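You operate a simulated robot arm through the tools that you are given. There is no shell and no other tool. Be economical: measure what you need, move in short steps, check, and stop when the job is done.

You are at the controls of a simulated robot arm. One attempt, no reset.

Task
No flow: stop the pump, move the tube's clip into the dish, then fill the jug to 200 ml.
Fine: switch off at the line.

Only the result counts: the job must be done as asked and must still hold three seconds after the hand-in. Knocking over, shifting, dropping, spilling or breaking anything else fails it.

Robot
A 7-joint arm with a two-finger parallel gripper on a trunk, on a base that drives. Base frame: it is fixed to the floor where the robot stands at the start and does not move with it; the origin is under the middle of the robot, x ahead of it, y to its left, z up; the surface under the hand at the start is at about z = 860. Lengths are in mm, angles in rad, forces in N, time in s.
With the tool pointing down near the work surface it reaches from about 680 to 780 mm from the robot's upright axis, wherever it stands. Its first joint turns from -2.496 to 2.496 rad. Places, roughly: blue pump tube [-250, 2250, 1500]; far left pump of tank No. 26 [-200, 2500, 1600]; far right pump of tank No. 26 [-200, 2200, 1600]; feed switch on the pump table [1000, -300, 1100]; green pump tube [-250, 2500, 1500]; inner left pump of tank No. 26 [-200, 2400, 1600]; inner right pump of tank No. 26 [-200, 2300, 1600]; inside of the grey dish [800, -300, 900]; left pump cover on the pump table [900, 100, 1100]; left pump dial on the pump table [1000, 100, 1200]; left pump on the pump table [1000, 100, 1200]; left pump switch on the pump table [1000, 200, 1200]; middle pump cover on the pump table [900, 0, 1100]; middle pump dial on the pump table [1000, 0, 1200]; middle pump on the pump table [1000, 0, 1200]; middle pump switch on the pump table [1000, 0, 1200]. Payload 3 kg.
The TCP is the grasp point between the finger pads, 30 mm short of the fingertips. In the tool frame z runs along the fingers and y along their closing line. Largest opening 110 mm; finger width 20, thickness 10; the body of the gripper, 48 by 112 mm, starts 55 mm behind the TCP.
Orientation is that of the tool frame in the base frame, as a unit quaternion [x, y, z, w]. With the fingers straight down and closing along the base's y, the tool's x points along the base's -x, its y along +y and its z along -z.

Tools
- The arm moves only by the tool step_arm. Its argument "commands" is a list of rows, each a list of 2 entries, a list of its own where there are three numbers: the shift along the base's x, y, z in mm, then the turn, a rotation vector about the base's x, y, z in degrees. In form: [[[x, y, z], [rx, ry, rz]], ...]. A call has 1 to 10 rows; each row is the pose to reach, as a shift and turn from the pose commanded when the call began. "hand" is the gripper command, from -1 (shut) to 1 (fully open), values between in proportion, set as the call begins (left out, the last holds). Rows are played at 5 a second. More than 50 mm and 0.15 rad between two rows, or a gripper value outside its range, and nothing of the call is played. A pose out of reach is approached as far as the arm can. The call stops where the force on the tool passes 40 N (or 10 N more than at its start, if that is more) or the arm is blocked; 0.2 s more then pass. The fingers move at their own pace (about 108 mm/s each) and stop on an object; they squeeze with about 36 N. The grip force told is the motor's: it shows also when the fingers shut on nothing. Time passes only in rows, and 0.2 s behind the last, so rows that repeat a pose let the fingers close. The reply holds the time, the measured pose of the TCP, the force on the tool along the base axes, the opening and the grip force, in the units named above and with some noise, with the torque about the TCP (base axes, N m) and any sound that the robot's microphone picked up.
- Cameras (640 x 400 px; columns grow to the right, rows downward): "scene" is now at [169.6, -5.9, 1574.4]; the picture's right is [-0.06, -1.00, -0.00], its down [-0.54, 0.03, -0.84] and it looks along [0.84, -0.05, -0.54] (base axes); focal length 295 px, centre (320, 200). "wrist" rides on the gripper at [72, 17, -103] in the tool frame; the picture's right is [-0.23, 0.97, 0.00], its down [-0.76, -0.18, -0.62] and it looks along [-0.61, -0.14, 0.78] (tool axes); focal length 222 px, centre (320, 200). There is no depth. A picture from a camera that has moved, and an enlarged one, comes with that camera's place and axes in the base frame and with its lens.
- camera(camera): a new picture of that camera. It takes no simulated time.
- raise_lower(by): slides the trunk up (or, below 0, down) by that many mm; the arm and the scene camera ride with it, the base frame stays. It gives what a move gives, with no picture.
- steer(legs): drives the robot by 1 to 6 legs, each [ahead, left, turn to the left] in mm, mm and rad, along the robot's own axes; the way and the turn of a leg run together, so that a leg with both is an arc; at most 1500 mm and 3.142 rad a leg. The arm and the cameras ride along, it lands a little off, and it stops where it bumps. It gives what a move gives.
- head_to(pan, tilt): turns the head with the scene camera to pan (to the left, within 1.501 rad either way) and tilt (down, from -0.506 to 1.204), counted from straight ahead of the robot. It gives what a move gives.
- close_up(camera, box): a new picture of the part [left, top, right, bottom] of that camera's present view, enlarged. It takes no simulated time.
- job_done(): hands the job in; it is judged then, once.

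Work in short steps. Places have to be worked out from the pictures, the camera data and where the tool is seen: move nearer, look again, correct. Check each grasp and each placing, and mend what went wrong. You have 120 turns and 82 pictures in all, those below and enlarged ones among them. Open the gripper and draw the arm clear of the work before you hand the job in, unless the task says otherwise; then end with one line.

The tools are called after "Call:" as a command line: name --argument value ..., lists and objects as JSON in quotes. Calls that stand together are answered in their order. step_arm: Moves the arm, as the interface text tells. Its arguments: {"type":"object","properties":{"commands":{"type":"array","items":{"type":"array"}},"hand":{"type":"number"}},"required":["commands"]} The other tools are called the same way: raise_lower (by) slides the trunk up or down; steer (legs) drives the base; head_to (pan, tilt) turns the head that bears the scene camera; camera (camera) takes a picture; close_up (camera, box) takes an enlarged picture of a part of a camera's view; job_done () hands the job in.

At the start:

```text
time: 0.0
eef_pos: [749.6, -128.5, 1150.2]
orientation: [0.0, 1.0, 0.0, 0.0]
wrist_force: [0.0, -0.7, 0.8]
moment: [-0.02, 0.01, -0.05]
opening: 109.9
grasp_force: 0.1
trunk travel left (down, up): [-676.0, 214.0]
robot x, y, heading: [1.8, -3.0, 0.003]
head pan, tilt: [-0.056, 0.569]
```

scene: 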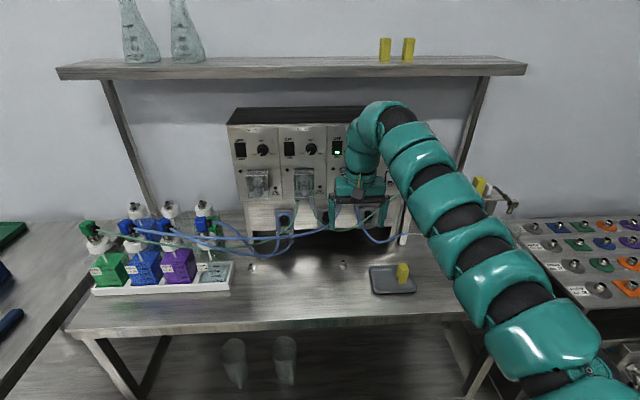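
wrist: 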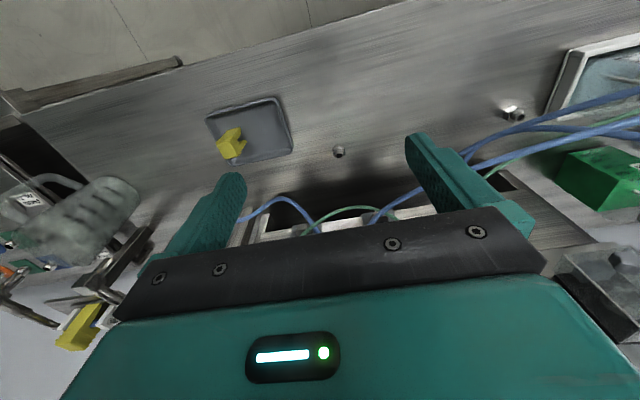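

The arm hides part of the bench; the pump unit has three pumps, the right one apparently lit, and yellow clips are around. I look closer at the pump table.

Call:
close_up --camera "scene" --box '[220, 90, 420, 250]'

Call:
close_up --camera "scene" --box '[360, 150, 540, 300]'

Call:
close_up --camera "scene" --box '[60, 180, 300, 310]'

```text
2.50 times, centred on (320, 170) of scene
camera zoom: at [169.6, -5.9, 1574.4], right [-0.06, -1.0, 0.0], down [-0.54, 0.03, -0.84], along [0.84, -0.05, -0.54], focal length 737 px, centre (320, 275)
```

zoom: 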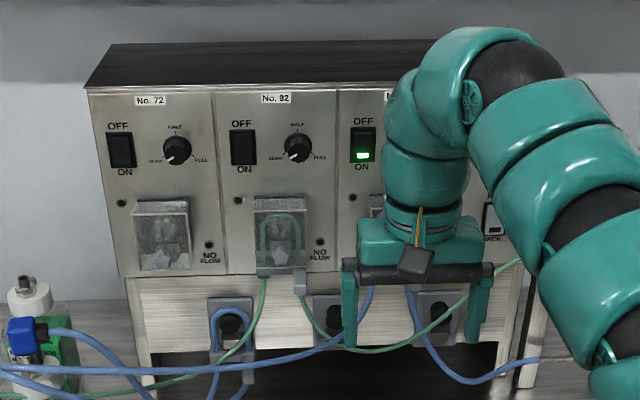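

```text
2.67 times, centred on (450, 225) of scene
camera zoom: at [169.6, -5.9, 1574.4], right [-0.06, -1.0, 0.0], down [-0.54, 0.03, -0.84], along [0.84, -0.05, -0.54], focal length 786 px, centre (-27, 133)
```

zoom: 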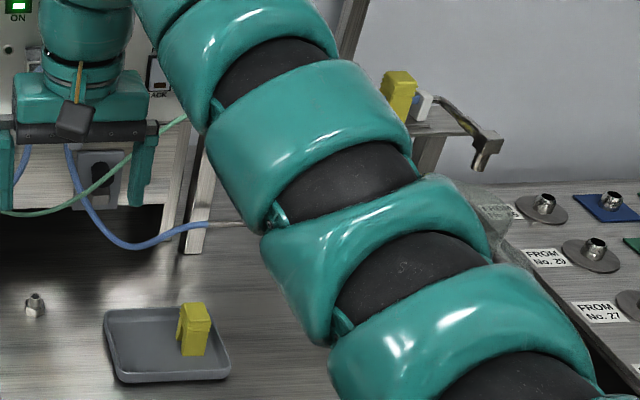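

```text
2.67 times, centred on (180, 245) of scene
camera zoom: at [169.6, -5.9, 1574.4], right [-0.06, -1.0, 0.0], down [-0.54, 0.03, -0.84], along [0.84, -0.05, -0.54], focal length 786 px, centre (693, 80)
```

zoom: 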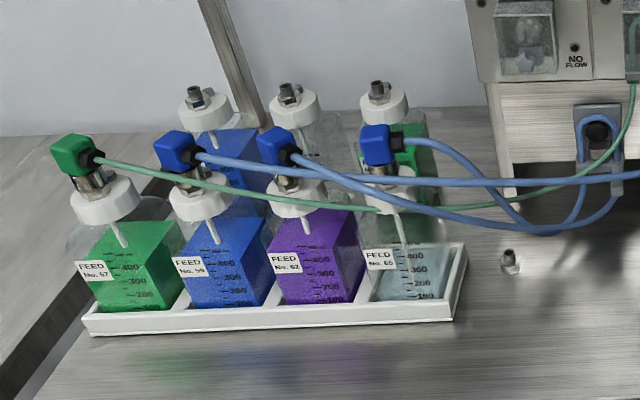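

The arm hides the right-hand side (clip and jug). I raise the hand and swing it left to clear the view.

Call:
step_arm --commands '[[[0, 0, 50], [0, 0, 0]], [[-20, 0, 100], [0, 0, 0]], [[-30, 20, 140], [0, 0, 0]], [[-40, 60, 150], [0, 0, 0]], [[-40, 105, 150], [0, 0, 0]], [[-40, 150, 150], [0, 0, 0]], [[-40, 200, 150], [0, 0, 0]], [[-40, 250, 150], [0, 0, 0]], [[-50, 300, 150], [0, 0, 0]], [[-60, 345, 150], [0, 0, 0]]]'

Call:
camera --camera "scene"

```text
refused: row 2 steps farther than a row can; nothing moved
```

```text
76 pictures are left
camera scene: at [169.6, -5.9, 1574.4], right [-0.06, -1.0, 0.0], down [-0.54, 0.03, -0.84], along [0.84, -0.05, -0.54], focal length 295 px, centre (320, 200)
```

scene: 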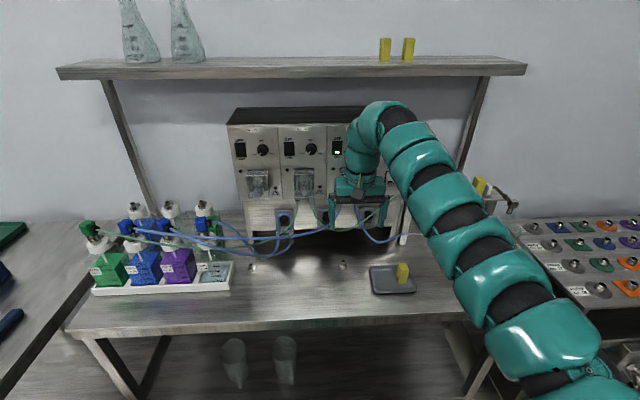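

Row steps were too long; I repeat with smaller ones.

Call:
step_arm --commands '[[[0, 0, 45], [0, 0, 0]], [[-10, 0, 90], [0, 0, 0]], [[-20, 15, 130], [0, 0, 0]], [[-30, 55, 140], [0, 0, 0]], [[-35, 100, 145], [0, 0, 0]], [[-40, 145, 150], [0, 0, 0]], [[-40, 190, 150], [0, 0, 0]], [[-40, 235, 150], [0, 0, 0]], [[-45, 280, 150], [0, 0, 0]], [[-50, 325, 150], [0, 0, 0]]]'

Call:
camera --camera "scene"

```text
time: 2.2
eef_pos: [719.7, 111.6, 1173.6]
orientation: [0.003, 1.0, 0.001, 0.001]
wrist_force: [-0.3, -0.3, -0.4]
moment: [0.03, 0.0, 0.05]
opening: 109.8
grasp_force: 0.0
out of reach, approached as far as the arm can: row 1, 2, 3, 4, 5, 6, 7, 8, 9, 10
trunk travel left (down, up): [-676.0, 214.0]
robot x, y, heading: [-2.9, 2.6, 0.001]
head pan, tilt: [-0.056, 0.569]
```

```text
75 pictures are left
camera scene: at [170.1, -7.1, 1574.3], right [-0.06, -1.0, 0.0], down [-0.54, 0.03, -0.84], along [0.84, -0.05, -0.54], focal length 295 px, centre (320, 200)
```

scene: 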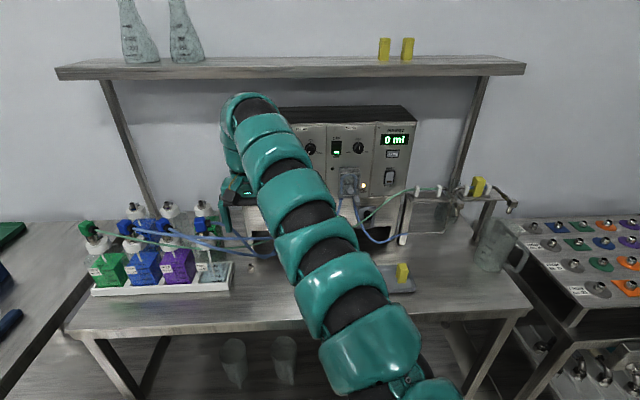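

Now the right side is visible. I zoom on the right pump and the rack with the jug.

Call:
close_up --camera "scene" --box '[320, 105, 440, 255]'

Call:
close_up --camera "scene" --box '[390, 165, 550, 285]'

```text
2.67 times, centred on (380, 180) of scene
camera zoom: at [170.1, -7.1, 1574.3], right [-0.06, -1.0, 0.0], down [-0.54, 0.03, -0.84], along [0.84, -0.05, -0.54], focal length 786 px, centre (160, 253)
```

zoom: 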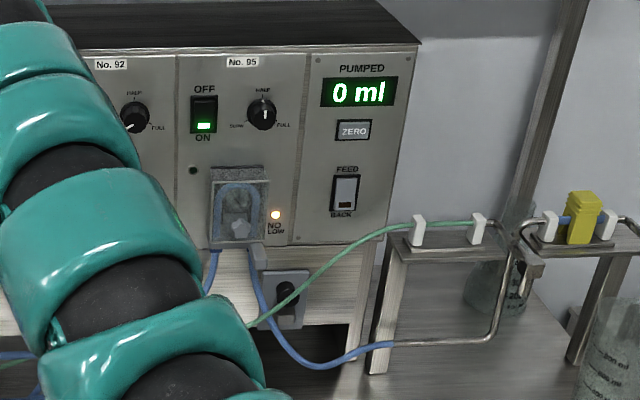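

```text
3.33 times, centred on (470, 225) of scene
camera zoom: at [170.1, -7.1, 1574.3], right [-0.06, -1.0, 0.0], down [-0.54, 0.03, -0.84], along [0.84, -0.05, -0.54], focal length 983 px, centre (-180, 117)
```

zoom: 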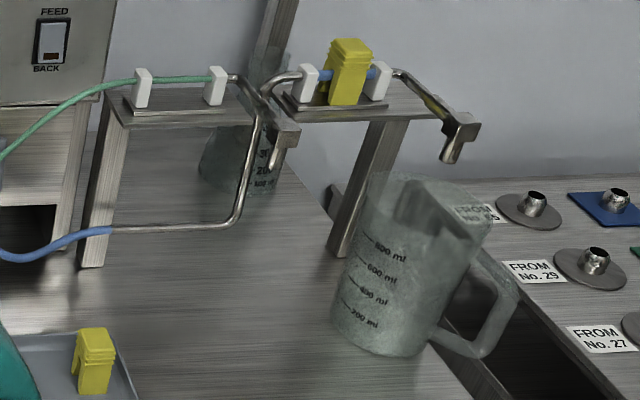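

Pump No. 95 (right) is ON with NO FLOW lit; its blue tube runs to the right stand, where a yellow clip pinches it above an 800‑ml jug. First I turn the tool to point forward with the fingers shut, to push the rocker.

Call:
step_arm --hand -1 --commands '[[[0, -20, 0], [0, -8, 0]], [[-10, -50, 0], [0, -16, 0]], [[-20, -80, 0], [0, -24, 0]], [[-30, -110, 0], [0, -32, 0]], [[-30, -140, 0], [0, -40, 0]], [[-30, -170, 0], [0, -48, 0]], [[-30, -190, 0], [0, -56, 0]], [[-30, -210, 0], [0, -64, 0]], [[-30, -215, 0], [0, -72, 0]], [[-30, -215, 0], [0, -80, 0]]]'

Call:
camera --camera "scene"

```text
time: 4.4
eef_pos: [696.2, -95.0, 1170.9]
orientation: [0.001, 0.809, 0.0, 0.588]
wrist_force: [0.5, 0.3, -0.2]
moment: [0.01, -0.01, 0.0]
opening: 0.2
grasp_force: 35.9
out of reach, approached as far as the arm can: row 3, 4, 5, 9, 10
trunk travel left (down, up): [-676.0, 214.0]
robot x, y, heading: [2.4, -2.7, -0.001]
head pan, tilt: [-0.056, 0.569]
```

```text
72 pictures are left
camera scene: at [170.0, -5.9, 1574.4], right [-0.06, -1.0, 0.0], down [-0.54, 0.03, -0.84], along [0.84, -0.05, -0.54], focal length 295 px, centre (320, 200)
```

scene: 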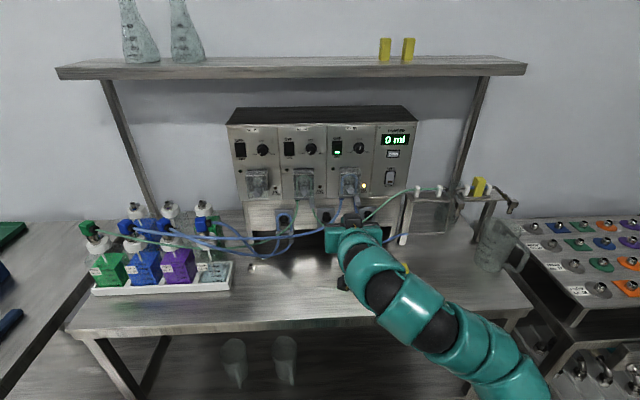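

The whole panel is visible now. I zoom in for precise switch, dial and feed-switch states.

Call:
close_up --camera "scene" --box '[325, 118, 425, 218]'

Call:
close_up --camera "wrist" --box '[120, 0, 520, 250]'

```text
4.00 times, centred on (375, 168) of scene
camera zoom: at [170.0, -5.9, 1574.4], right [-0.06, -1.0, 0.0], down [-0.54, 0.03, -0.84], along [0.84, -0.05, -0.54], focal length 1180 px, centre (100, 328)
```

zoom: 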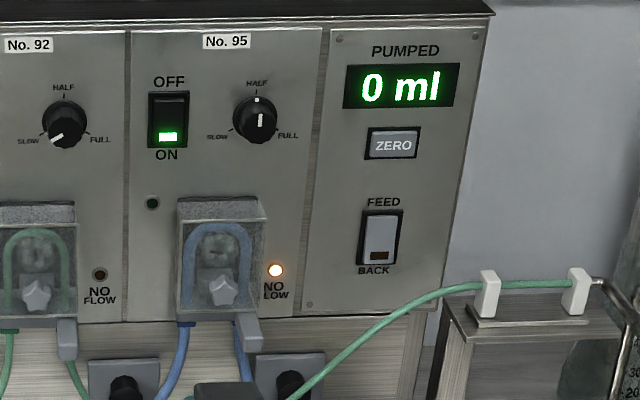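

```text
1.60 times, centred on (320, 125) of wrist
camera zoom: at [577.2, -78.3, 1131.5], right [0.07, 0.97, 0.22], down [-0.36, -0.18, 0.92], along [0.93, -0.14, 0.34], focal length 355 px, centre (320, 320)
```

zoom: 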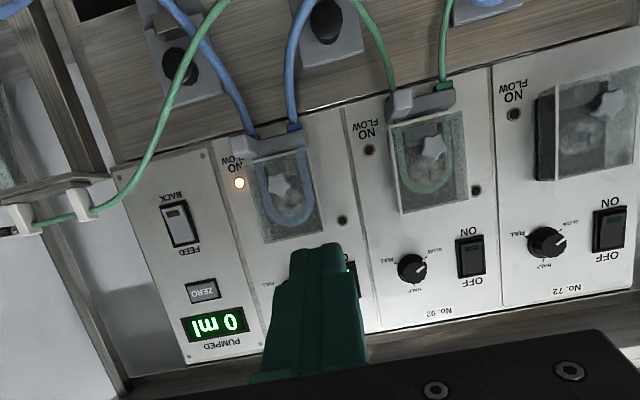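

The switch's OFF half comes out near (988, -103, 1240); panel face at x≈985. I raise the trunk so that the hand is at switch height.

Call:
raise_lower --by 90

Call:
step_arm --commands '[[[0, 0, 0], [0, -5, 0]], [[20, -5, -5], [0, -12, 0]], [[60, -5, -5], [0, -18, 0]], [[100, -5, -5], [0, -18, 0]]]'

```text
time: 5.7
eef_pos: [695.5, -94.8, 1259.9]
orientation: [0.001, 0.809, 0.0, 0.588]
wrist_force: [-0.4, 0.1, -0.2]
moment: [0.0, -0.01, 0.01]
opening: 0.0
grasp_force: 35.9
trunk travel left (down, up): [-766.0, 124.0]
robot x, y, heading: [-1.8, 0.6, -0.001]
head pan, tilt: [-0.056, 0.569]
```

```text
time: 6.7
eef_pos: [796.7, -101.8, 1255.7]
orientation: [0.0, 0.707, 0.001, 0.707]
wrist_force: [-0.4, -0.1, 0.1]
moment: [0.02, 0.02, -0.02]
opening: 0.0
grasp_force: 35.7
out of reach, approached as far as the arm can: row 1
trunk travel left (down, up): [-766.0, 124.0]
robot x, y, heading: [1.1, -2.8, -0.003]
head pan, tilt: [-0.056, 0.569]
```

The tool is level and pointing at the panel. I advance to about 40 mm short of it and check the alignment.

Call:
step_arm --commands '[[[40, 0, -6], [0, 0, 0]], [[80, -1, -12], [0, 0, 0]], [[110, -2, -12], [0, 0, 0]]]'

Call:
close_up --camera "scene" --box '[310, 130, 430, 230]'

Call:
close_up --camera "wrist" --box '[200, 50, 440, 200]'

```text
time: 7.5
eef_pos: [907.8, -103.7, 1241.2]
orientation: [0.001, 0.708, 0.0, 0.707]
wrist_force: [0.3, 0.2, -1.2]
moment: [0.03, 0.0, -0.03]
opening: 0.0
grasp_force: 35.9
trunk travel left (down, up): [-766.0, 124.0]
robot x, y, heading: [3.7, 1.0, -0.003]
head pan, tilt: [-0.056, 0.569]
```

```text
4.00 times, centred on (370, 180) of scene
camera zoom: at [170.7, -5.5, 1664.3], right [-0.06, -1.0, 0.0], down [-0.54, 0.03, -0.84], along [0.84, -0.05, -0.54], focal length 1180 px, centre (120, 280)
```

zoom: 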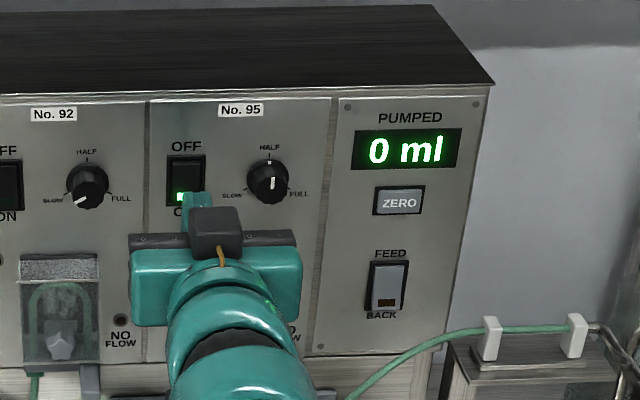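

```text
2.67 times, centred on (320, 125) of wrist
camera zoom: at [806.0, -86.6, 1167.6], right [0.0, 0.97, 0.23], down [-0.62, -0.18, 0.76], along [0.78, -0.14, 0.61], focal length 592 px, centre (320, 400)
```

zoom: 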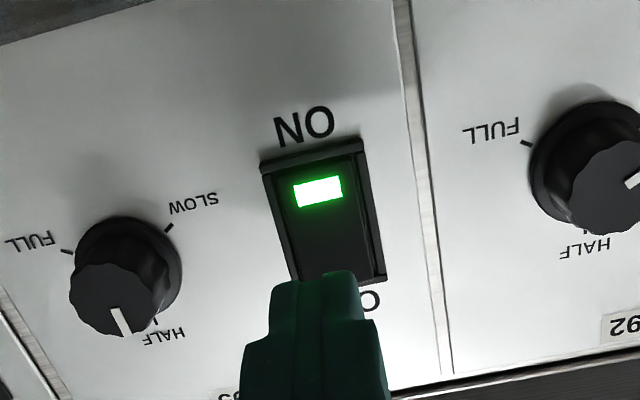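

Two views agree: rocker spans z≈1213–1258 at x≈975, y≈-101. I raise 8 mm and push forward slowly in small steps.

Call:
step_arm --commands '[[[0, 2, 8], [0, 0, 0]], [[15, 2, 8], [0, 0, 0]], [[25, 2, 8], [0, 0, 0]], [[30, 2, 8], [0, 0, 0]], [[34, 2, 8], [0, 0, 0]], [[37, 2, 8], [0, 0, 0]]]'

Call:
close_up --camera "wrist" --box '[200, 50, 440, 200]'

```text
time: 8.8
eef_pos: [940.8, -101.8, 1252.3]
orientation: [0.002, 0.708, 0.0, 0.706]
wrist_force: [-11.6, -0.4, -1.7]
moment: [0.0, 0.22, -0.02]
opening: 0.0
grasp_force: 35.9
trunk travel left (down, up): [-766.0, 124.0]
robot x, y, heading: [1.6, -1.0, -0.0]
head pan, tilt: [-0.056, 0.569]
heard: click
```

```text
2.67 times, centred on (320, 125) of wrist
camera zoom: at [839.3, -84.1, 1177.7], right [0.0, 0.97, 0.23], down [-0.62, -0.18, 0.76], along [0.78, -0.14, 0.61], focal length 592 px, centre (320, 400)
```

zoom: 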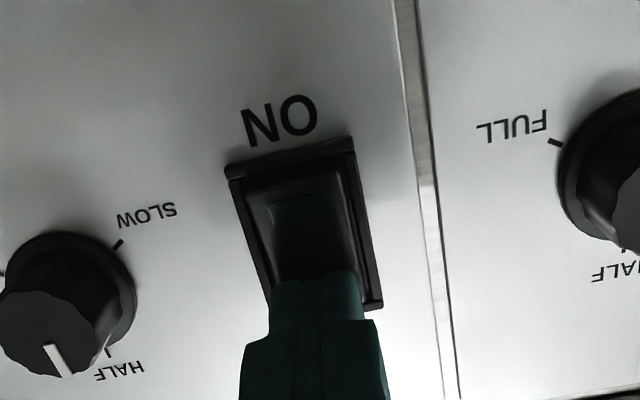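

Click heard and the lamp is out: pump No. 95 is OFF. I back off and turn the tool down again.

Call:
step_arm --commands '[[[-40, 0, 0], [0, 0, 0]], [[-85, 0, 0], [0, 0, 0]], [[-130, 0, 0], [0, 8, 0]], [[-170, 0, 0], [0, 16, 0]], [[-200, 0, 0], [0, 24, 0]], [[-210, 0, 0], [0, 32, 0]], [[-215, 0, 0], [0, 40, 0]], [[-220, 0, -2], [0, 48, 0]], [[-220, 0, -4], [0, 56, 0]], [[-220, 0, -6], [0, 64, 0]]]'

Call:
step_arm --commands '[[[0, 0, 0], [0, 8, 0]], [[0, 0, 0], [0, 16, 0]], [[0, 0, 0], [0, 26, 0]]]'

Call:
close_up --camera "scene" --box '[320, 120, 420, 220]'

```text
time: 11.1
eef_pos: [722.0, -99.8, 1240.1]
orientation: [0.001, 0.956, -0.002, 0.295]
wrist_force: [0.7, -0.2, 0.0]
moment: [0.02, 0.0, 0.01]
opening: 0.0
grasp_force: 36.7
out of reach, approached as far as the arm can: row 9, 10
trunk travel left (down, up): [-766.0, 124.0]
robot x, y, heading: [-0.5, 1.3, 0.002]
head pan, tilt: [-0.056, 0.569]
```

```text
refused: row 3 steps farther than a row can; nothing moved
```

```text
4.00 times, centred on (370, 170) of scene
camera zoom: at [169.6, -5.7, 1664.4], right [-0.06, -1.0, 0.0], down [-0.54, 0.03, -0.84], along [0.84, -0.05, -0.54], focal length 1180 px, centre (120, 320)
```

zoom: 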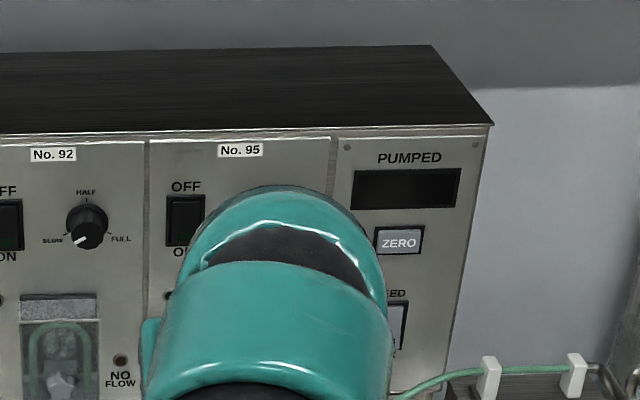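

The panel is off. I finish turning the tool downward, then yaw it so the fingers close along x.

Call:
step_arm --commands '[[[-10, 0, 0], [0, 8, 0]], [[-10, 0, 0], [0, 16, 0]], [[-10, 0, 0], [0, 24, 0]], [[-10, 0, 0], [0, 32, 0]], [[-10, 0, 0], [0, 34.4, 0]]]'

Call:
step_arm --hand 1 --commands '[[[0, 0, 0], [0, 0, 8]], [[0, 0, 0], [0, 0, 16]], [[0, 0, 0], [0, 0, 24]], [[0, 0, 0], [0, 0, 32]], [[0, 0, 0], [0, 0, 40]], [[0, 0, 0], [0, 0, 48]], [[0, 0, 0], [0, 0, 56]], [[0, 0, 0], [0, 0, 64]], [[0, 0, 0], [0, 0, 72]], [[0, 0, 0], [0, 0, 80]]]'

Call:
steer --legs '[[0, -450, 0]]'

Call:
camera --camera "scene"

Call:
camera --camera "wrist"

```text
time: 12.2
eef_pos: [722.7, -100.0, 1240.3]
orientation: [0.001, 0.956, 0.0, 0.295]
wrist_force: [-0.3, 0.4, 1.3]
moment: [0.02, 0.0, -0.01]
opening: 0.0
grasp_force: 36.0
out of reach, approached as far as the arm can: row 1, 2, 3, 4, 5
trunk travel left (down, up): [-766.0, 124.0]
robot x, y, heading: [0.7, 2.2, -0.003]
head pan, tilt: [-0.056, 0.569]
```

```text
time: 14.4
eef_pos: [722.4, -98.5, 1238.4]
orientation: [-0.614, 0.732, 0.19, 0.226]
wrist_force: [0.6, 0.3, 0.3]
moment: [0.01, 0.0, -0.02]
opening: 110.1
grasp_force: 0.0
out of reach, approached as far as the arm can: row 1, 2, 3, 4, 5, 6, 7
trunk travel left (down, up): [-766.0, 124.0]
robot x, y, heading: [-1.0, 2.3, -0.003]
head pan, tilt: [-0.056, 0.569]
```

```text
time: 15.6
eef_pos: [729.9, -152.7, 1238.4]
orientation: [-0.597, 0.746, 0.185, 0.231]
wrist_force: [-0.2, 0.1, -0.4]
moment: [0.01, 0.03, 0.04]
opening: 110.1
grasp_force: 0.1
trunk travel left (down, up): [-766.0, 124.0]
robot x, y, heading: [11.4, -21.7, -0.04]
head pan, tilt: [-0.056, 0.569]
stopped in leg 1: the robot was blocked; the commanded pose is now the measured one
```

```text
65 pictures are left
camera scene: at [182.5, -35.3, 1664.3], right [-0.1, -0.99, 0.0], down [-0.54, 0.05, -0.84], along [0.84, -0.08, -0.54], focal length 295 px, centre (320, 200)
```

scene: 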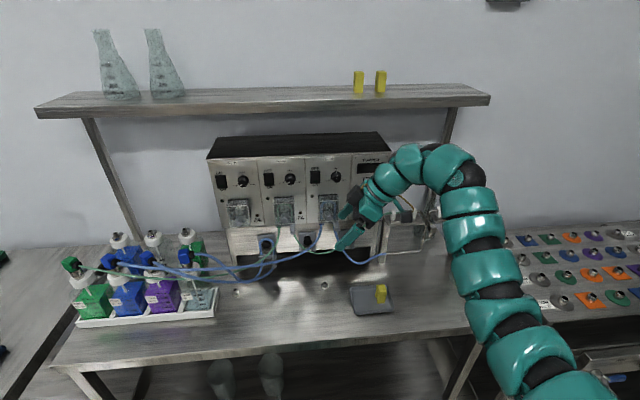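

```text
64 pictures are left
camera wrist: at [690.1, -264.2, 1281.1], right [-0.91, 0.4, 0.13], down [0.23, 0.23, 0.94], along [0.34, 0.89, -0.3], focal length 222 px, centre (320, 200)
```

wrist: 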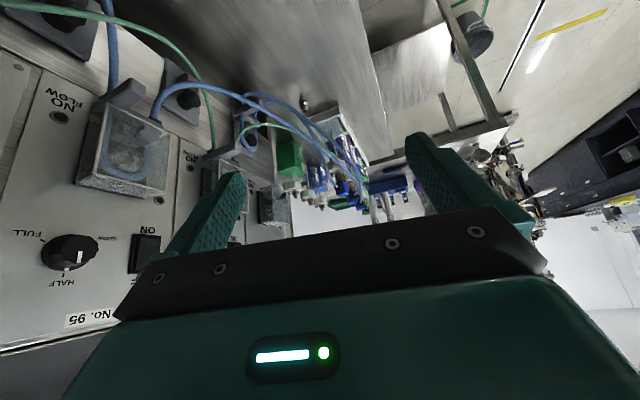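

The base was blocked after ~25 mm to the right. I look down to the right to find what is in the way.

Call:
head_to --pan -1.4 --tilt 0.9

Call:
camera --camera "scene"

Call:
head_to --pan -0.5 --tilt 1.1

Call:
camera --camera "scene"

```text
time: 17.1
eef_pos: [729.2, -151.1, 1239.6]
orientation: [-0.597, 0.746, 0.185, 0.231]
wrist_force: [-0.6, 0.3, 0.5]
moment: [-0.04, 0.01, 0.01]
opening: 110.0
grasp_force: 0.1
trunk travel left (down, up): [-766.0, 124.0]
robot x, y, heading: [11.8, -23.3, -0.047]
head pan, tilt: [-1.4, 0.901]
```

```text
63 pictures are left
camera scene: at [102.1, -100.6, 1636.9], right [-0.99, -0.13, 0.0], down [-0.1, 0.78, -0.62], along [0.08, -0.62, -0.78], focal length 295 px, centre (320, 200)
```

scene: 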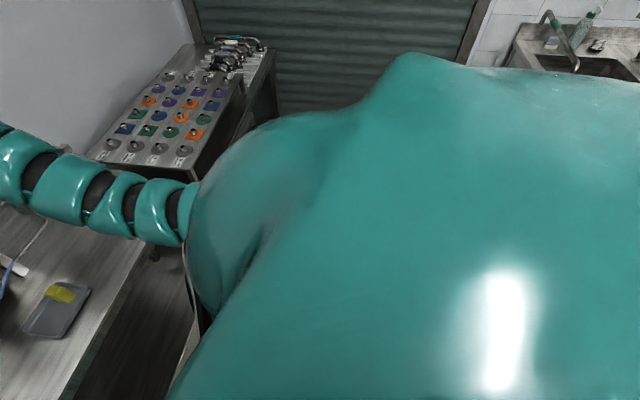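

```text
time: 18.3
eef_pos: [730.0, -153.0, 1241.5]
orientation: [-0.597, 0.746, 0.183, 0.231]
wrist_force: [-0.3, -0.3, 0.4]
moment: [0.0, -0.01, 0.01]
opening: 110.0
grasp_force: 0.0
trunk travel left (down, up): [-766.0, 124.0]
robot x, y, heading: [13.8, -21.3, -0.048]
head pan, tilt: [-0.499, 1.1]
```

```text
62 pictures are left
camera scene: at [146.6, -58.5, 1623.1], right [-0.52, -0.85, 0.0], down [-0.76, 0.46, -0.45], along [0.39, -0.24, -0.89], focal length 295 px, centre (320, 200)
```

scene: 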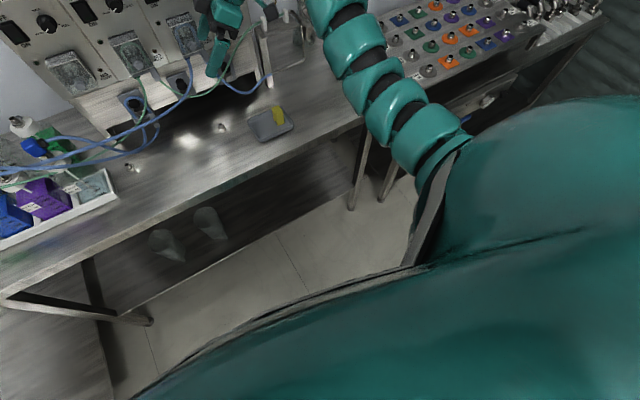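

The obstruction isn't visible; the robot's shoulder hides it. I look more level to the right, and at the arm near the stand.

Call:
head_to --pan -1.5 --tilt 0.4

Call:
camera --camera "scene"

Call:
head_to --pan -0.5 --tilt 0.6

Call:
camera --camera "scene"

```text
time: 19.6
eef_pos: [729.6, -151.5, 1240.3]
orientation: [-0.598, 0.745, 0.185, 0.231]
wrist_force: [0.1, 0.1, 0.1]
moment: [-0.01, 0.0, 0.01]
opening: 109.8
grasp_force: 0.0
trunk travel left (down, up): [-766.0, 124.0]
robot x, y, heading: [16.6, -23.6, -0.048]
head pan, tilt: [-1.499, 0.4]
```

```text
61 pictures are left
camera scene: at [95.1, -118.3, 1679.8], right [-1.0, -0.03, 0.0], down [-0.01, 0.39, -0.92], along [0.02, -0.92, -0.39], focal length 295 px, centre (320, 200)
```

scene: 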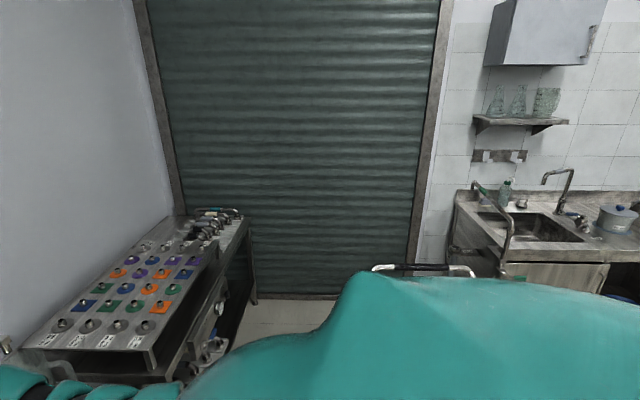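

```text
time: 20.9
eef_pos: [729.2, -152.1, 1239.2]
orientation: [-0.597, 0.746, 0.184, 0.231]
wrist_force: [-0.1, 0.3, 0.7]
moment: [-0.01, 0.01, -0.02]
opening: 110.0
grasp_force: 0.2
trunk travel left (down, up): [-766.0, 124.0]
robot x, y, heading: [15.7, -20.7, -0.045]
head pan, tilt: [-0.499, 0.6]
```

```text
60 pictures are left
camera scene: at [168.2, -71.6, 1661.7], right [-0.52, -0.85, 0.0], down [-0.48, 0.29, -0.83], along [0.71, -0.43, -0.56], focal length 295 px, centre (320, 200)
```

scene: 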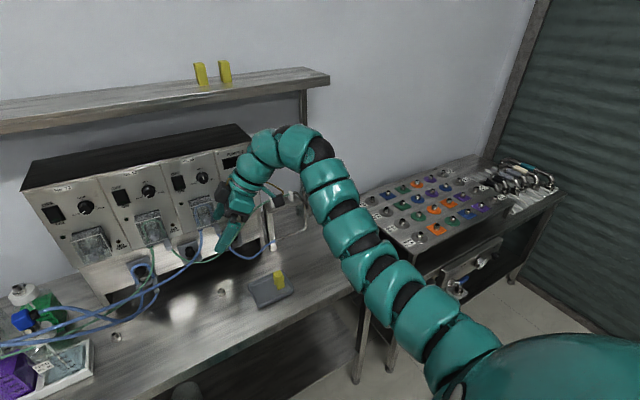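

There is some trolley handle to the right rear, likely what blocked the base. I'll make the tool vertical and swing the arm to the right front, then drive ahead past it.

Call:
step_arm --commands '[[[-10, -20, -12], [-7, 1.6, 0]], [[-20, -50, -24], [-14, 3.2, 0]], [[-30, -80, -36], [-21, 4.8, 0]], [[-35, -120, -40], [-28, 6.4, 0]], [[-45, -160, -40], [-33.6, 7.6, 0]], [[-60, -200, -40], [-33.6, 7.6, 0]], [[-80, -240, -40], [-33.6, 7.6, 0]], [[-105, -280, -40], [-33.6, 7.6, 0]], [[-135, -315, -40], [-33.6, 7.6, 0]], [[-165, -350, -40], [-33.6, 7.6, 0]]]'

```text
time: 23.1
eef_pos: [640.0, -465.5, 1190.3]
orientation: [-0.624, 0.781, 0.001, 0.001]
wrist_force: [-0.5, 0.4, -0.1]
moment: [0.06, 0.01, 0.05]
opening: 109.9
grasp_force: 0.1
out of reach, approached as far as the arm can: row 5, 6, 7, 8, 9, 10
trunk travel left (down, up): [-766.0, 124.0]
robot x, y, heading: [14.7, -21.1, -0.044]
head pan, tilt: [-0.499, 0.6]
```

Tool is vertical. I continue the swing and look at where it stands.

Call:
step_arm --commands '[[[-40, -10, 0], [0, 0, 0]], [[-80, -25, 0], [0, 0, 0]], [[-120, -45, 0], [0, 0, 0]], [[-155, -70, 0], [0, 0, 0]], [[-185, -95, 0], [0, 0, 0]]]'

Call:
camera --camera "scene"

Call:
camera --camera "wrist"

```text
time: 24.2
eef_pos: [518.3, -614.6, 1214.5]
orientation: [-0.625, 0.781, 0.0, 0.0]
wrist_force: [-1.6, -0.2, -0.8]
moment: [0.05, -0.07, -0.01]
opening: 110.0
grasp_force: 0.0
out of reach, approached as far as the arm can: row 1, 2, 3, 4, 5
trunk travel left (down, up): [-766.0, 124.0]
robot x, y, heading: [14.4, -21.4, -0.047]
head pan, tilt: [-0.499, 0.6]
```

```text
59 pictures are left
camera scene: at [165.4, -74.1, 1661.9], right [-0.52, -0.86, 0.0], down [-0.48, 0.29, -0.83], along [0.71, -0.43, -0.56], focal length 295 px, centre (320, 200)
```

scene: 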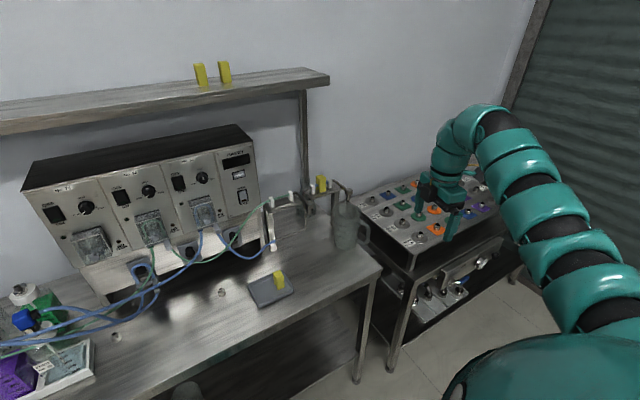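

```text
58 pictures are left
camera wrist: at [487.4, -683.3, 1316.5], right [-0.9, 0.43, 0.0], down [0.34, 0.7, 0.62], along [0.27, 0.56, -0.78], focal length 222 px, centre (320, 200)
```

wrist: 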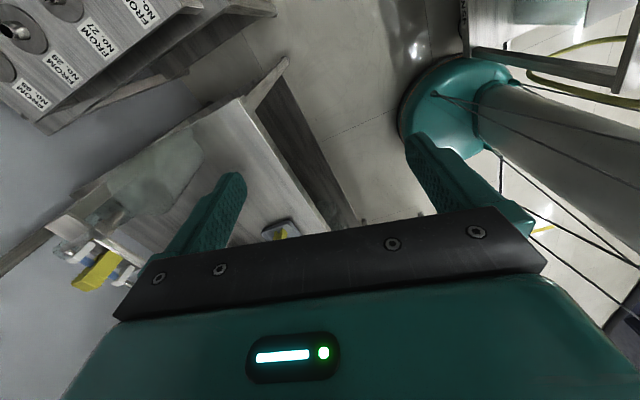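

The wrist camera sees the robot's base and something close beside it at the right; I zoom there.

Call:
close_up --camera "wrist" --box '[320, 0, 640, 200]'

Call:
close_up --camera "scene" --box '[240, 160, 400, 310]'

```text
2.00 times, centred on (480, 100) of wrist
camera zoom: at [487.4, -683.3, 1316.5], right [-0.9, 0.43, 0.0], down [0.34, 0.7, 0.62], along [0.27, 0.56, -0.78], focal length 444 px, centre (0, 400)
```

zoom: 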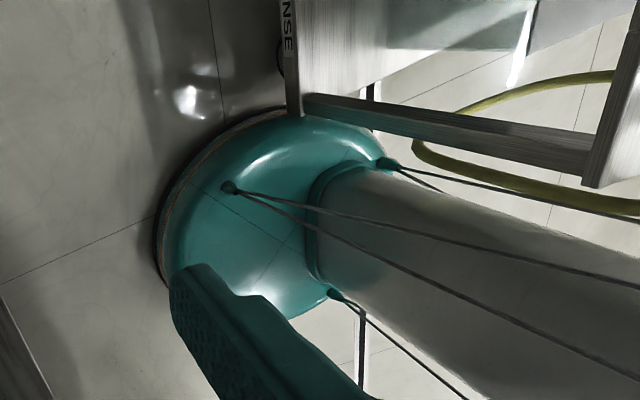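

```text
2.67 times, centred on (320, 235) of scene
camera zoom: at [165.4, -74.1, 1661.9], right [-0.52, -0.86, 0.0], down [-0.48, 0.29, -0.83], along [0.71, -0.43, -0.56], focal length 786 px, centre (320, 107)
```

zoom: 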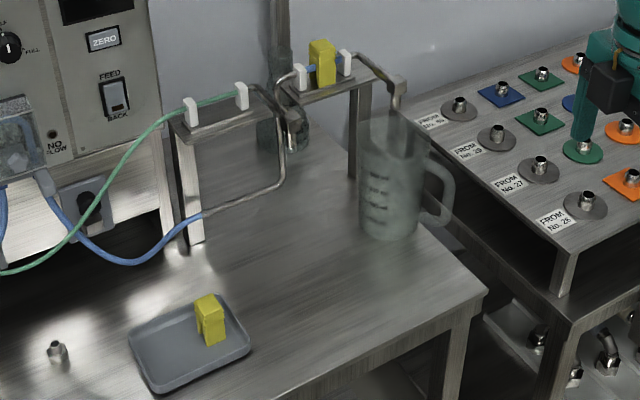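

The clip computes to about (985, -585, 1085). The obstacle is a low trolley at the base's rear right, so I move a bit left, ahead 310, then right ~240.

Call:
steer --legs '[[0, 30, 0.04], [310, 0, 0], [0, -235, 0]]'

Call:
head_to --pan -0.4 --tilt 0.7

Call:
camera --camera "scene"

Call:
camera --camera "wrist"

```text
time: 28.2
eef_pos: [856.7, -803.8, 1214.5]
orientation: [-0.642, 0.767, 0.001, 0.0]
wrist_force: [-0.5, 0.2, -0.4]
moment: [-0.02, 0.01, -0.01]
opening: 109.8
grasp_force: 0.0
trunk travel left (down, up): [-766.0, 124.0]
robot x, y, heading: [326.8, -230.6, -0.001]
head pan, tilt: [-0.499, 0.6]
```

```text
time: 28.8
eef_pos: [858.2, -802.2, 1215.7]
orientation: [-0.642, 0.767, 0.001, -0.001]
wrist_force: [-0.6, -1.2, 0.3]
moment: [-0.02, 0.04, -0.01]
opening: 109.8
grasp_force: 0.1
trunk travel left (down, up): [-766.0, 124.0]
robot x, y, heading: [325.2, -230.8, -0.006]
head pan, tilt: [-0.4, 0.7]
```

```text
55 pictures are left
camera scene: at [482.9, -266.7, 1653.1], right [-0.39, -0.92, 0.0], down [-0.59, 0.25, -0.77], along [0.7, -0.3, -0.64], focal length 295 px, centre (320, 200)
```

scene: 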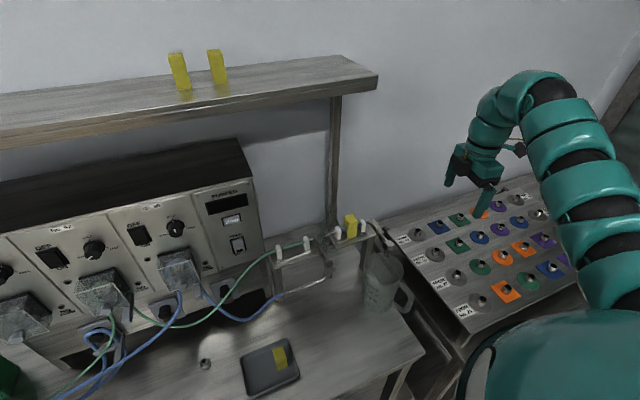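

```text
54 pictures are left
camera wrist: at [830.2, -870.8, 1316.7], right [-0.92, 0.39, 0.0], down [0.31, 0.72, 0.62], along [0.25, 0.57, -0.78], focal length 222 px, centre (320, 200)
```

wrist: 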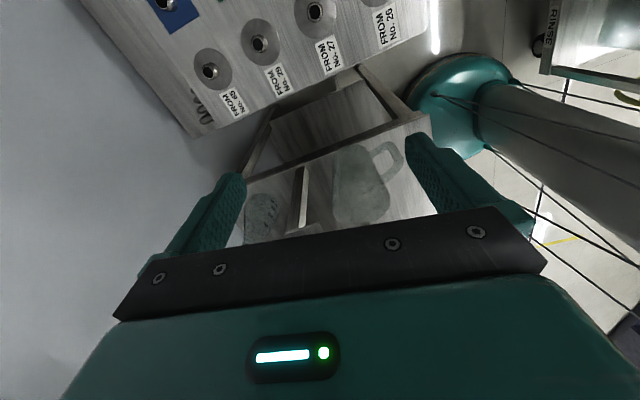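

The base is in place. I zoom on the clip for its position and shape.

Call:
close_up --camera "scene" --box '[300, 195, 400, 275]'

```text
5.00 times, centred on (350, 235) of scene
camera zoom: at [482.9, -266.7, 1653.1], right [-0.39, -0.92, 0.0], down [-0.59, 0.25, -0.77], along [0.7, -0.3, -0.64], focal length 1475 px, centre (170, 25)
```

zoom: 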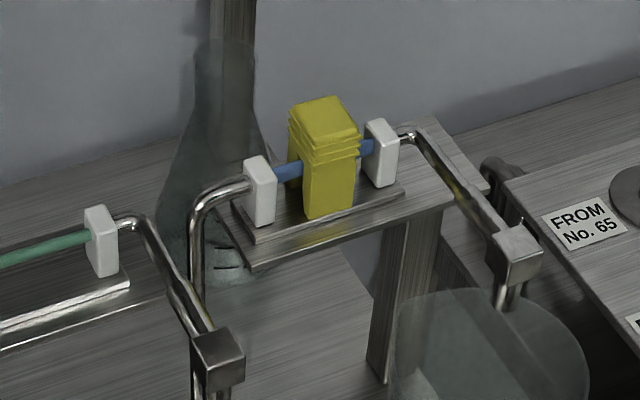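

Clip centre ≈ (959, -565, 1096), top ≈1120; the tube runs along y, so I grip across x. I move above it, squaring the yaw and partly closing the hand.

Call:
step_arm --hand 0.2 --commands '[[[17, 40, 0], [0, 0, 2]], [[34, 80, 0], [0, 0, 5]], [[51, 120, 0], [0, 0, 8]], [[68, 160, 0], [0, 0, 10]], [[85, 200, 0], [0, 0, 10]], [[101, 237, 0], [0, 0, 10]]]'

Call:
close_up --camera "scene" --box '[280, 155, 420, 275]'

Call:
camera --camera "wrist"

```text
time: 30.2
eef_pos: [989.8, -577.4, 1216.9]
orientation: [-0.706, 0.708, 0.001, 0.0]
wrist_force: [0.6, 0.4, 0.0]
moment: [0.0, 0.01, 0.01]
opening: 66.0
grasp_force: 0.1
out of reach, approached as far as the arm can: row 1, 2, 3, 4, 5, 6
trunk travel left (down, up): [-766.0, 124.0]
robot x, y, heading: [324.2, -231.0, -0.004]
head pan, tilt: [-0.4, 0.7]
```

```text
3.33 times, centred on (350, 215) of scene
camera zoom: at [483.6, -266.4, 1653.0], right [-0.39, -0.92, 0.0], down [-0.59, 0.25, -0.76], along [0.7, -0.3, -0.64], focal length 983 px, centre (220, 150)
```

zoom: 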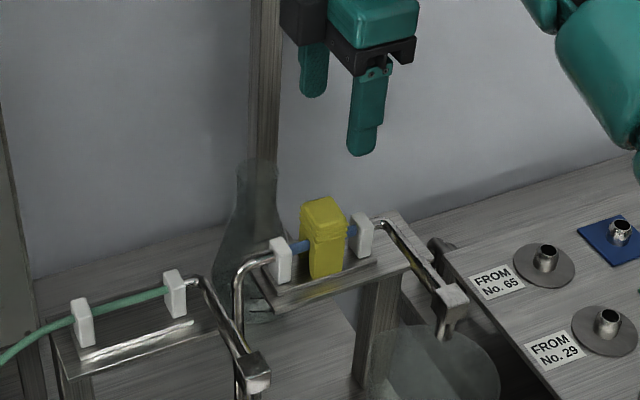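

```text
51 pictures are left
camera wrist: at [975.0, -649.3, 1318.2], right [-0.97, 0.23, 0.0], down [0.18, 0.76, 0.62], along [0.14, 0.61, -0.78], focal length 222 px, centre (320, 200)
```

wrist: 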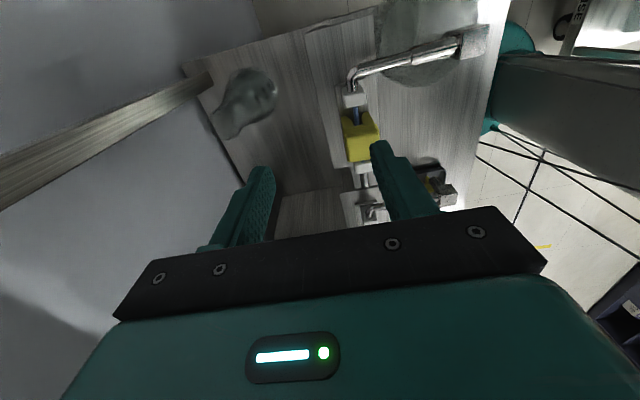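

I zoom the wrist view to refine the clip's place.

Call:
close_up --camera "wrist" --box '[280, 60, 440, 220]'

```text
2.50 times, centred on (360, 140) of wrist
camera zoom: at [975.0, -649.3, 1318.2], right [-0.97, 0.23, 0.0], down [0.18, 0.76, 0.62], along [0.14, 0.61, -0.78], focal length 555 px, centre (220, 350)
```

zoom: 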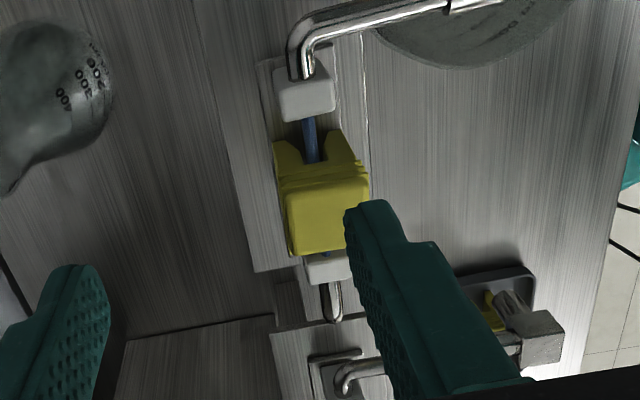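

At this height the arm can't come closer in (the commanded pose lags the measured). I raise the trunk 110 and lower the arm by about as much, which puts the hand back in its good range.

Call:
raise_lower --by 110

Call:
step_arm --commands '[[[20, -15, -25], [0, 0, 0]], [[40, -30, -50], [0, 0, 0]], [[60, -42, -75], [0, 0, 0]], [[63, -45, -92], [0, 0, 0]]]'

```text
time: 31.7
eef_pos: [988.9, -578.1, 1326.6]
orientation: [-0.706, 0.708, 0.0, 0.0]
wrist_force: [0.2, 0.5, -0.3]
moment: [0.02, 0.03, -0.03]
opening: 65.9
grasp_force: 0.0
trunk travel left (down, up): [-876.0, 14.0]
robot x, y, heading: [325.1, -233.5, 0.003]
head pan, tilt: [-0.4, 0.7]
```

```text
time: 32.7
eef_pos: [983.2, -664.1, 1185.8]
orientation: [-0.671, 0.741, 0.033, -0.019]
wrist_force: [-1.4, 3.0, -1.0]
moment: [-0.17, -0.18, 0.02]
opening: 66.1
grasp_force: 0.1
trunk travel left (down, up): [-876.0, 14.0]
robot x, y, heading: [316.3, -218.8, 0.029]
head pan, tilt: [-0.4, 0.7]
stopped in row 4: the arm was blocked; the commanded pose is now the measured one
```

The arm was blocked and went off course. I look before anything else.

Call:
camera --camera "scene"

Call:
camera --camera "wrist"

```text
49 pictures are left
camera scene: at [394.5, -252.3, 1772.8], right [-0.36, -0.93, -0.02], down [-0.56, 0.24, -0.79], along [0.74, -0.28, -0.61], focal length 295 px, centre (320, 200)
```

scene: 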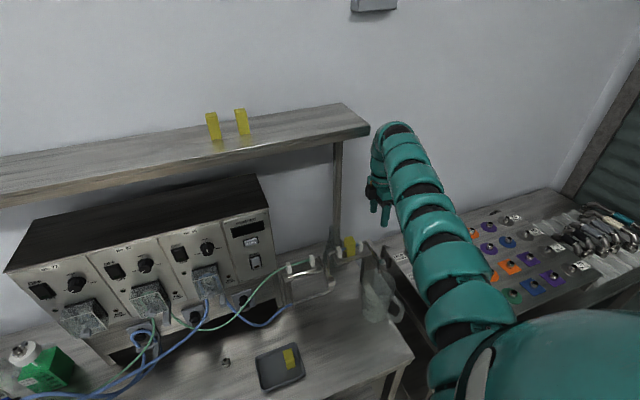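

```text
48 pictures are left
camera wrist: at [970.3, -737.5, 1287.3], right [-0.94, 0.32, 0.08], down [0.3, 0.73, 0.62], along [0.14, 0.61, -0.78], focal length 222 px, centre (320, 200)
```

wrist: 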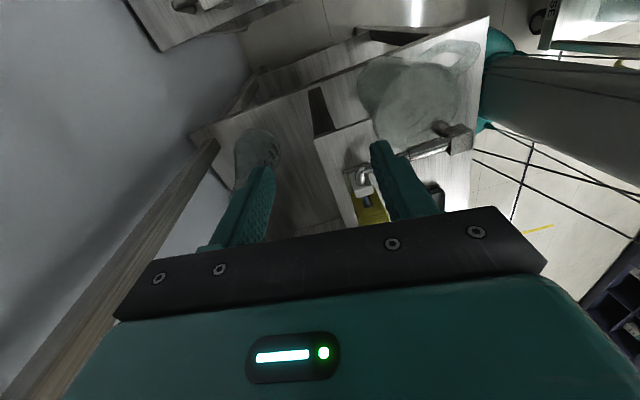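

The upper arm is pressed against the shelf's right end and the robot leans slightly. I ease the arm away to the right.

Call:
step_arm --commands '[[[-10, -20, 0], [0, 0, 0]], [[-20, -45, 0], [0, 0, 0]], [[-30, -80, 0], [0, 0, 0]]]'

Call:
camera --camera "scene"

```text
time: 33.1
eef_pos: [1052.6, -698.2, 1144.5]
orientation: [-0.657, 0.752, 0.05, -0.035]
wrist_force: [4.7, 4.4, 0.6]
moment: [-0.39, 0.36, 0.08]
opening: 66.3
grasp_force: 0.1
trunk travel left (down, up): [-876.0, 14.0]
robot x, y, heading: [320.9, -217.5, -0.002]
head pan, tilt: [-0.4, 0.7]
stopped in row 1: the arm was blocked; the commanded pose is now the measured one
```

```text
47 pictures are left
camera scene: at [505.1, -274.8, 1759.7], right [-0.39, -0.92, -0.01], down [-0.6, 0.26, -0.75], along [0.7, -0.29, -0.66], focal length 295 px, centre (320, 200)
```

scene: 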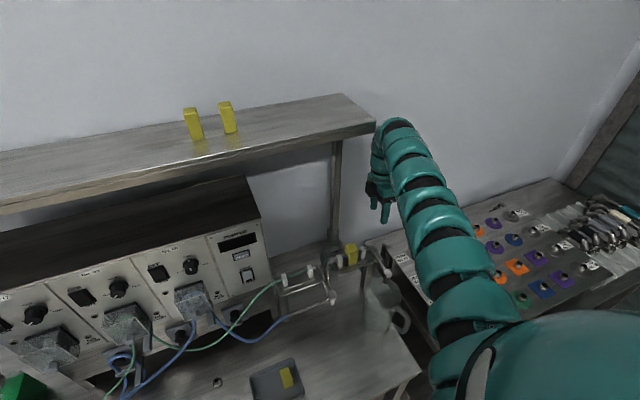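

The robot is settling back. I hold still a moment to read where it comes to rest.

Call:
step_arm --commands '[[[0, 0, 0], [0, 0, 0]], [[0, 0, 0], [0, 0, 0]], [[0, 0, 0], [0, 0, 0]], [[0, 0, 0], [0, 0, 0]]]'

Call:
camera --camera "scene"

```text
time: 34.1
eef_pos: [1035.6, -684.0, 1158.5]
orientation: [-0.659, 0.75, 0.042, -0.034]
wrist_force: [-0.6, -0.5, -1.0]
moment: [0.02, 0.01, 0.02]
opening: 66.1
grasp_force: 0.0
trunk travel left (down, up): [-876.0, 14.0]
robot x, y, heading: [317.3, -217.4, 0.02]
head pan, tilt: [-0.4, 0.7]
```

```text
46 pictures are left
camera scene: at [478.3, -258.1, 1762.6], right [-0.37, -0.93, 0.0], down [-0.6, 0.24, -0.76], along [0.71, -0.28, -0.65], focal length 295 px, centre (320, 200)
```

scene: 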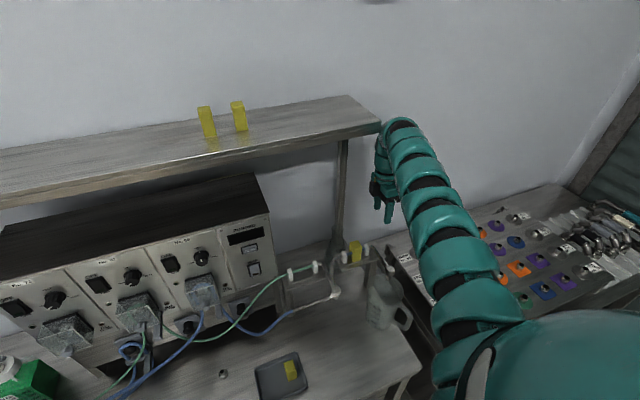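

Settled upright. The shelf's front right corner is at about (994, -603, 1450), and a vertical arm reaches 290 mm above the TCP, so I must stay lower and lean the tool from the right. First I drive back and right to get clear.

Call:
steer --legs '[[-40, -60, 0], [0, -140, -0.02]]'

Call:
raise_lower --by -80

Call:
camera --camera "scene"

```text
time: 36.0
eef_pos: [994.3, -892.4, 1160.3]
orientation: [-0.653, 0.755, 0.04, -0.034]
wrist_force: [0.4, -0.5, -0.3]
moment: [0.04, 0.02, -0.03]
opening: 66.1
grasp_force: 0.2
trunk travel left (down, up): [-876.0, 14.0]
robot x, y, heading: [283.4, -421.8, 0.005]
head pan, tilt: [-0.4, 0.7]
```

```text
time: 37.2
eef_pos: [992.1, -891.7, 1082.8]
orientation: [-0.653, 0.756, 0.04, -0.035]
wrist_force: [-1.1, -0.2, -0.3]
moment: [-0.06, 0.01, 0.0]
opening: 66.0
grasp_force: 0.1
trunk travel left (down, up): [-796.0, 94.0]
robot x, y, heading: [283.8, -421.6, 0.004]
head pan, tilt: [-0.4, 0.7]
```

```text
45 pictures are left
camera scene: at [441.1, -453.8, 1683.1], right [-0.38, -0.92, 0.0], down [-0.59, 0.25, -0.77], along [0.71, -0.29, -0.64], focal length 295 px, centre (320, 200)
```

scene: 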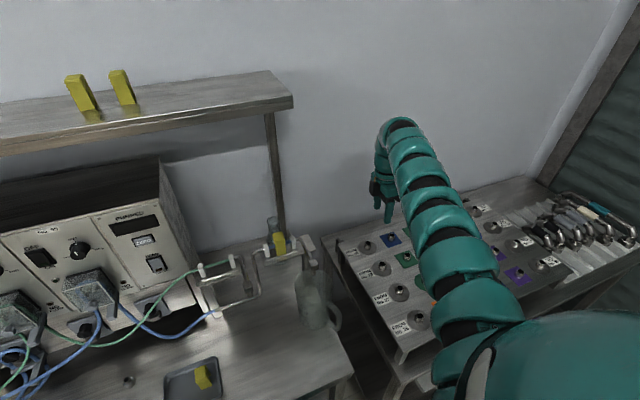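

Clear of the shelf, and nothing seems disturbed. I zoom on the clip from here.

Call:
close_up --camera "scene" --box '[235, 215, 335, 295]'

Call:
step_arm --commands '[[[-20, 0, 30], [0, 0, 0]], [[-40, 0, 60], [-4, 0, 4]], [[-60, 0, 90], [-8, 0, 8]], [[-70, 10, 110], [-8, 0, 8]]]'

```text
5.00 times, centred on (285, 255) of scene
camera zoom: at [441.1, -453.8, 1683.1], right [-0.38, -0.92, 0.0], down [-0.59, 0.25, -0.77], along [0.71, -0.29, -0.64], focal length 1475 px, centre (495, -75)
```

zoom: 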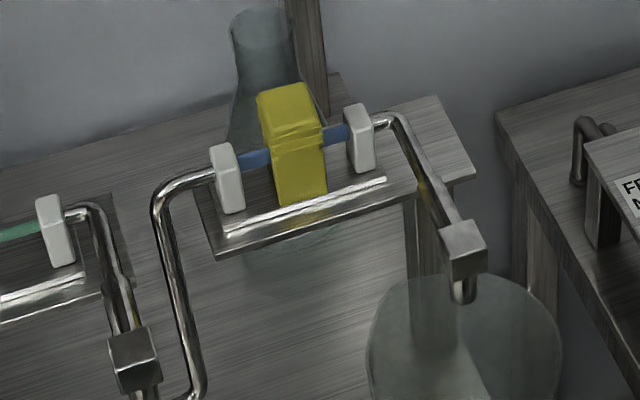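

```text
time: 38.2
eef_pos: [923.6, -883.9, 1190.9]
orientation: [-0.7, 0.709, -0.015, -0.082]
wrist_force: [-1.3, 0.0, -0.3]
moment: [0.0, -0.02, -0.02]
opening: 65.9
grasp_force: 0.0
trunk travel left (down, up): [-796.0, 94.0]
robot x, y, heading: [281.8, -421.6, 0.007]
head pan, tilt: [-0.4, 0.7]
```

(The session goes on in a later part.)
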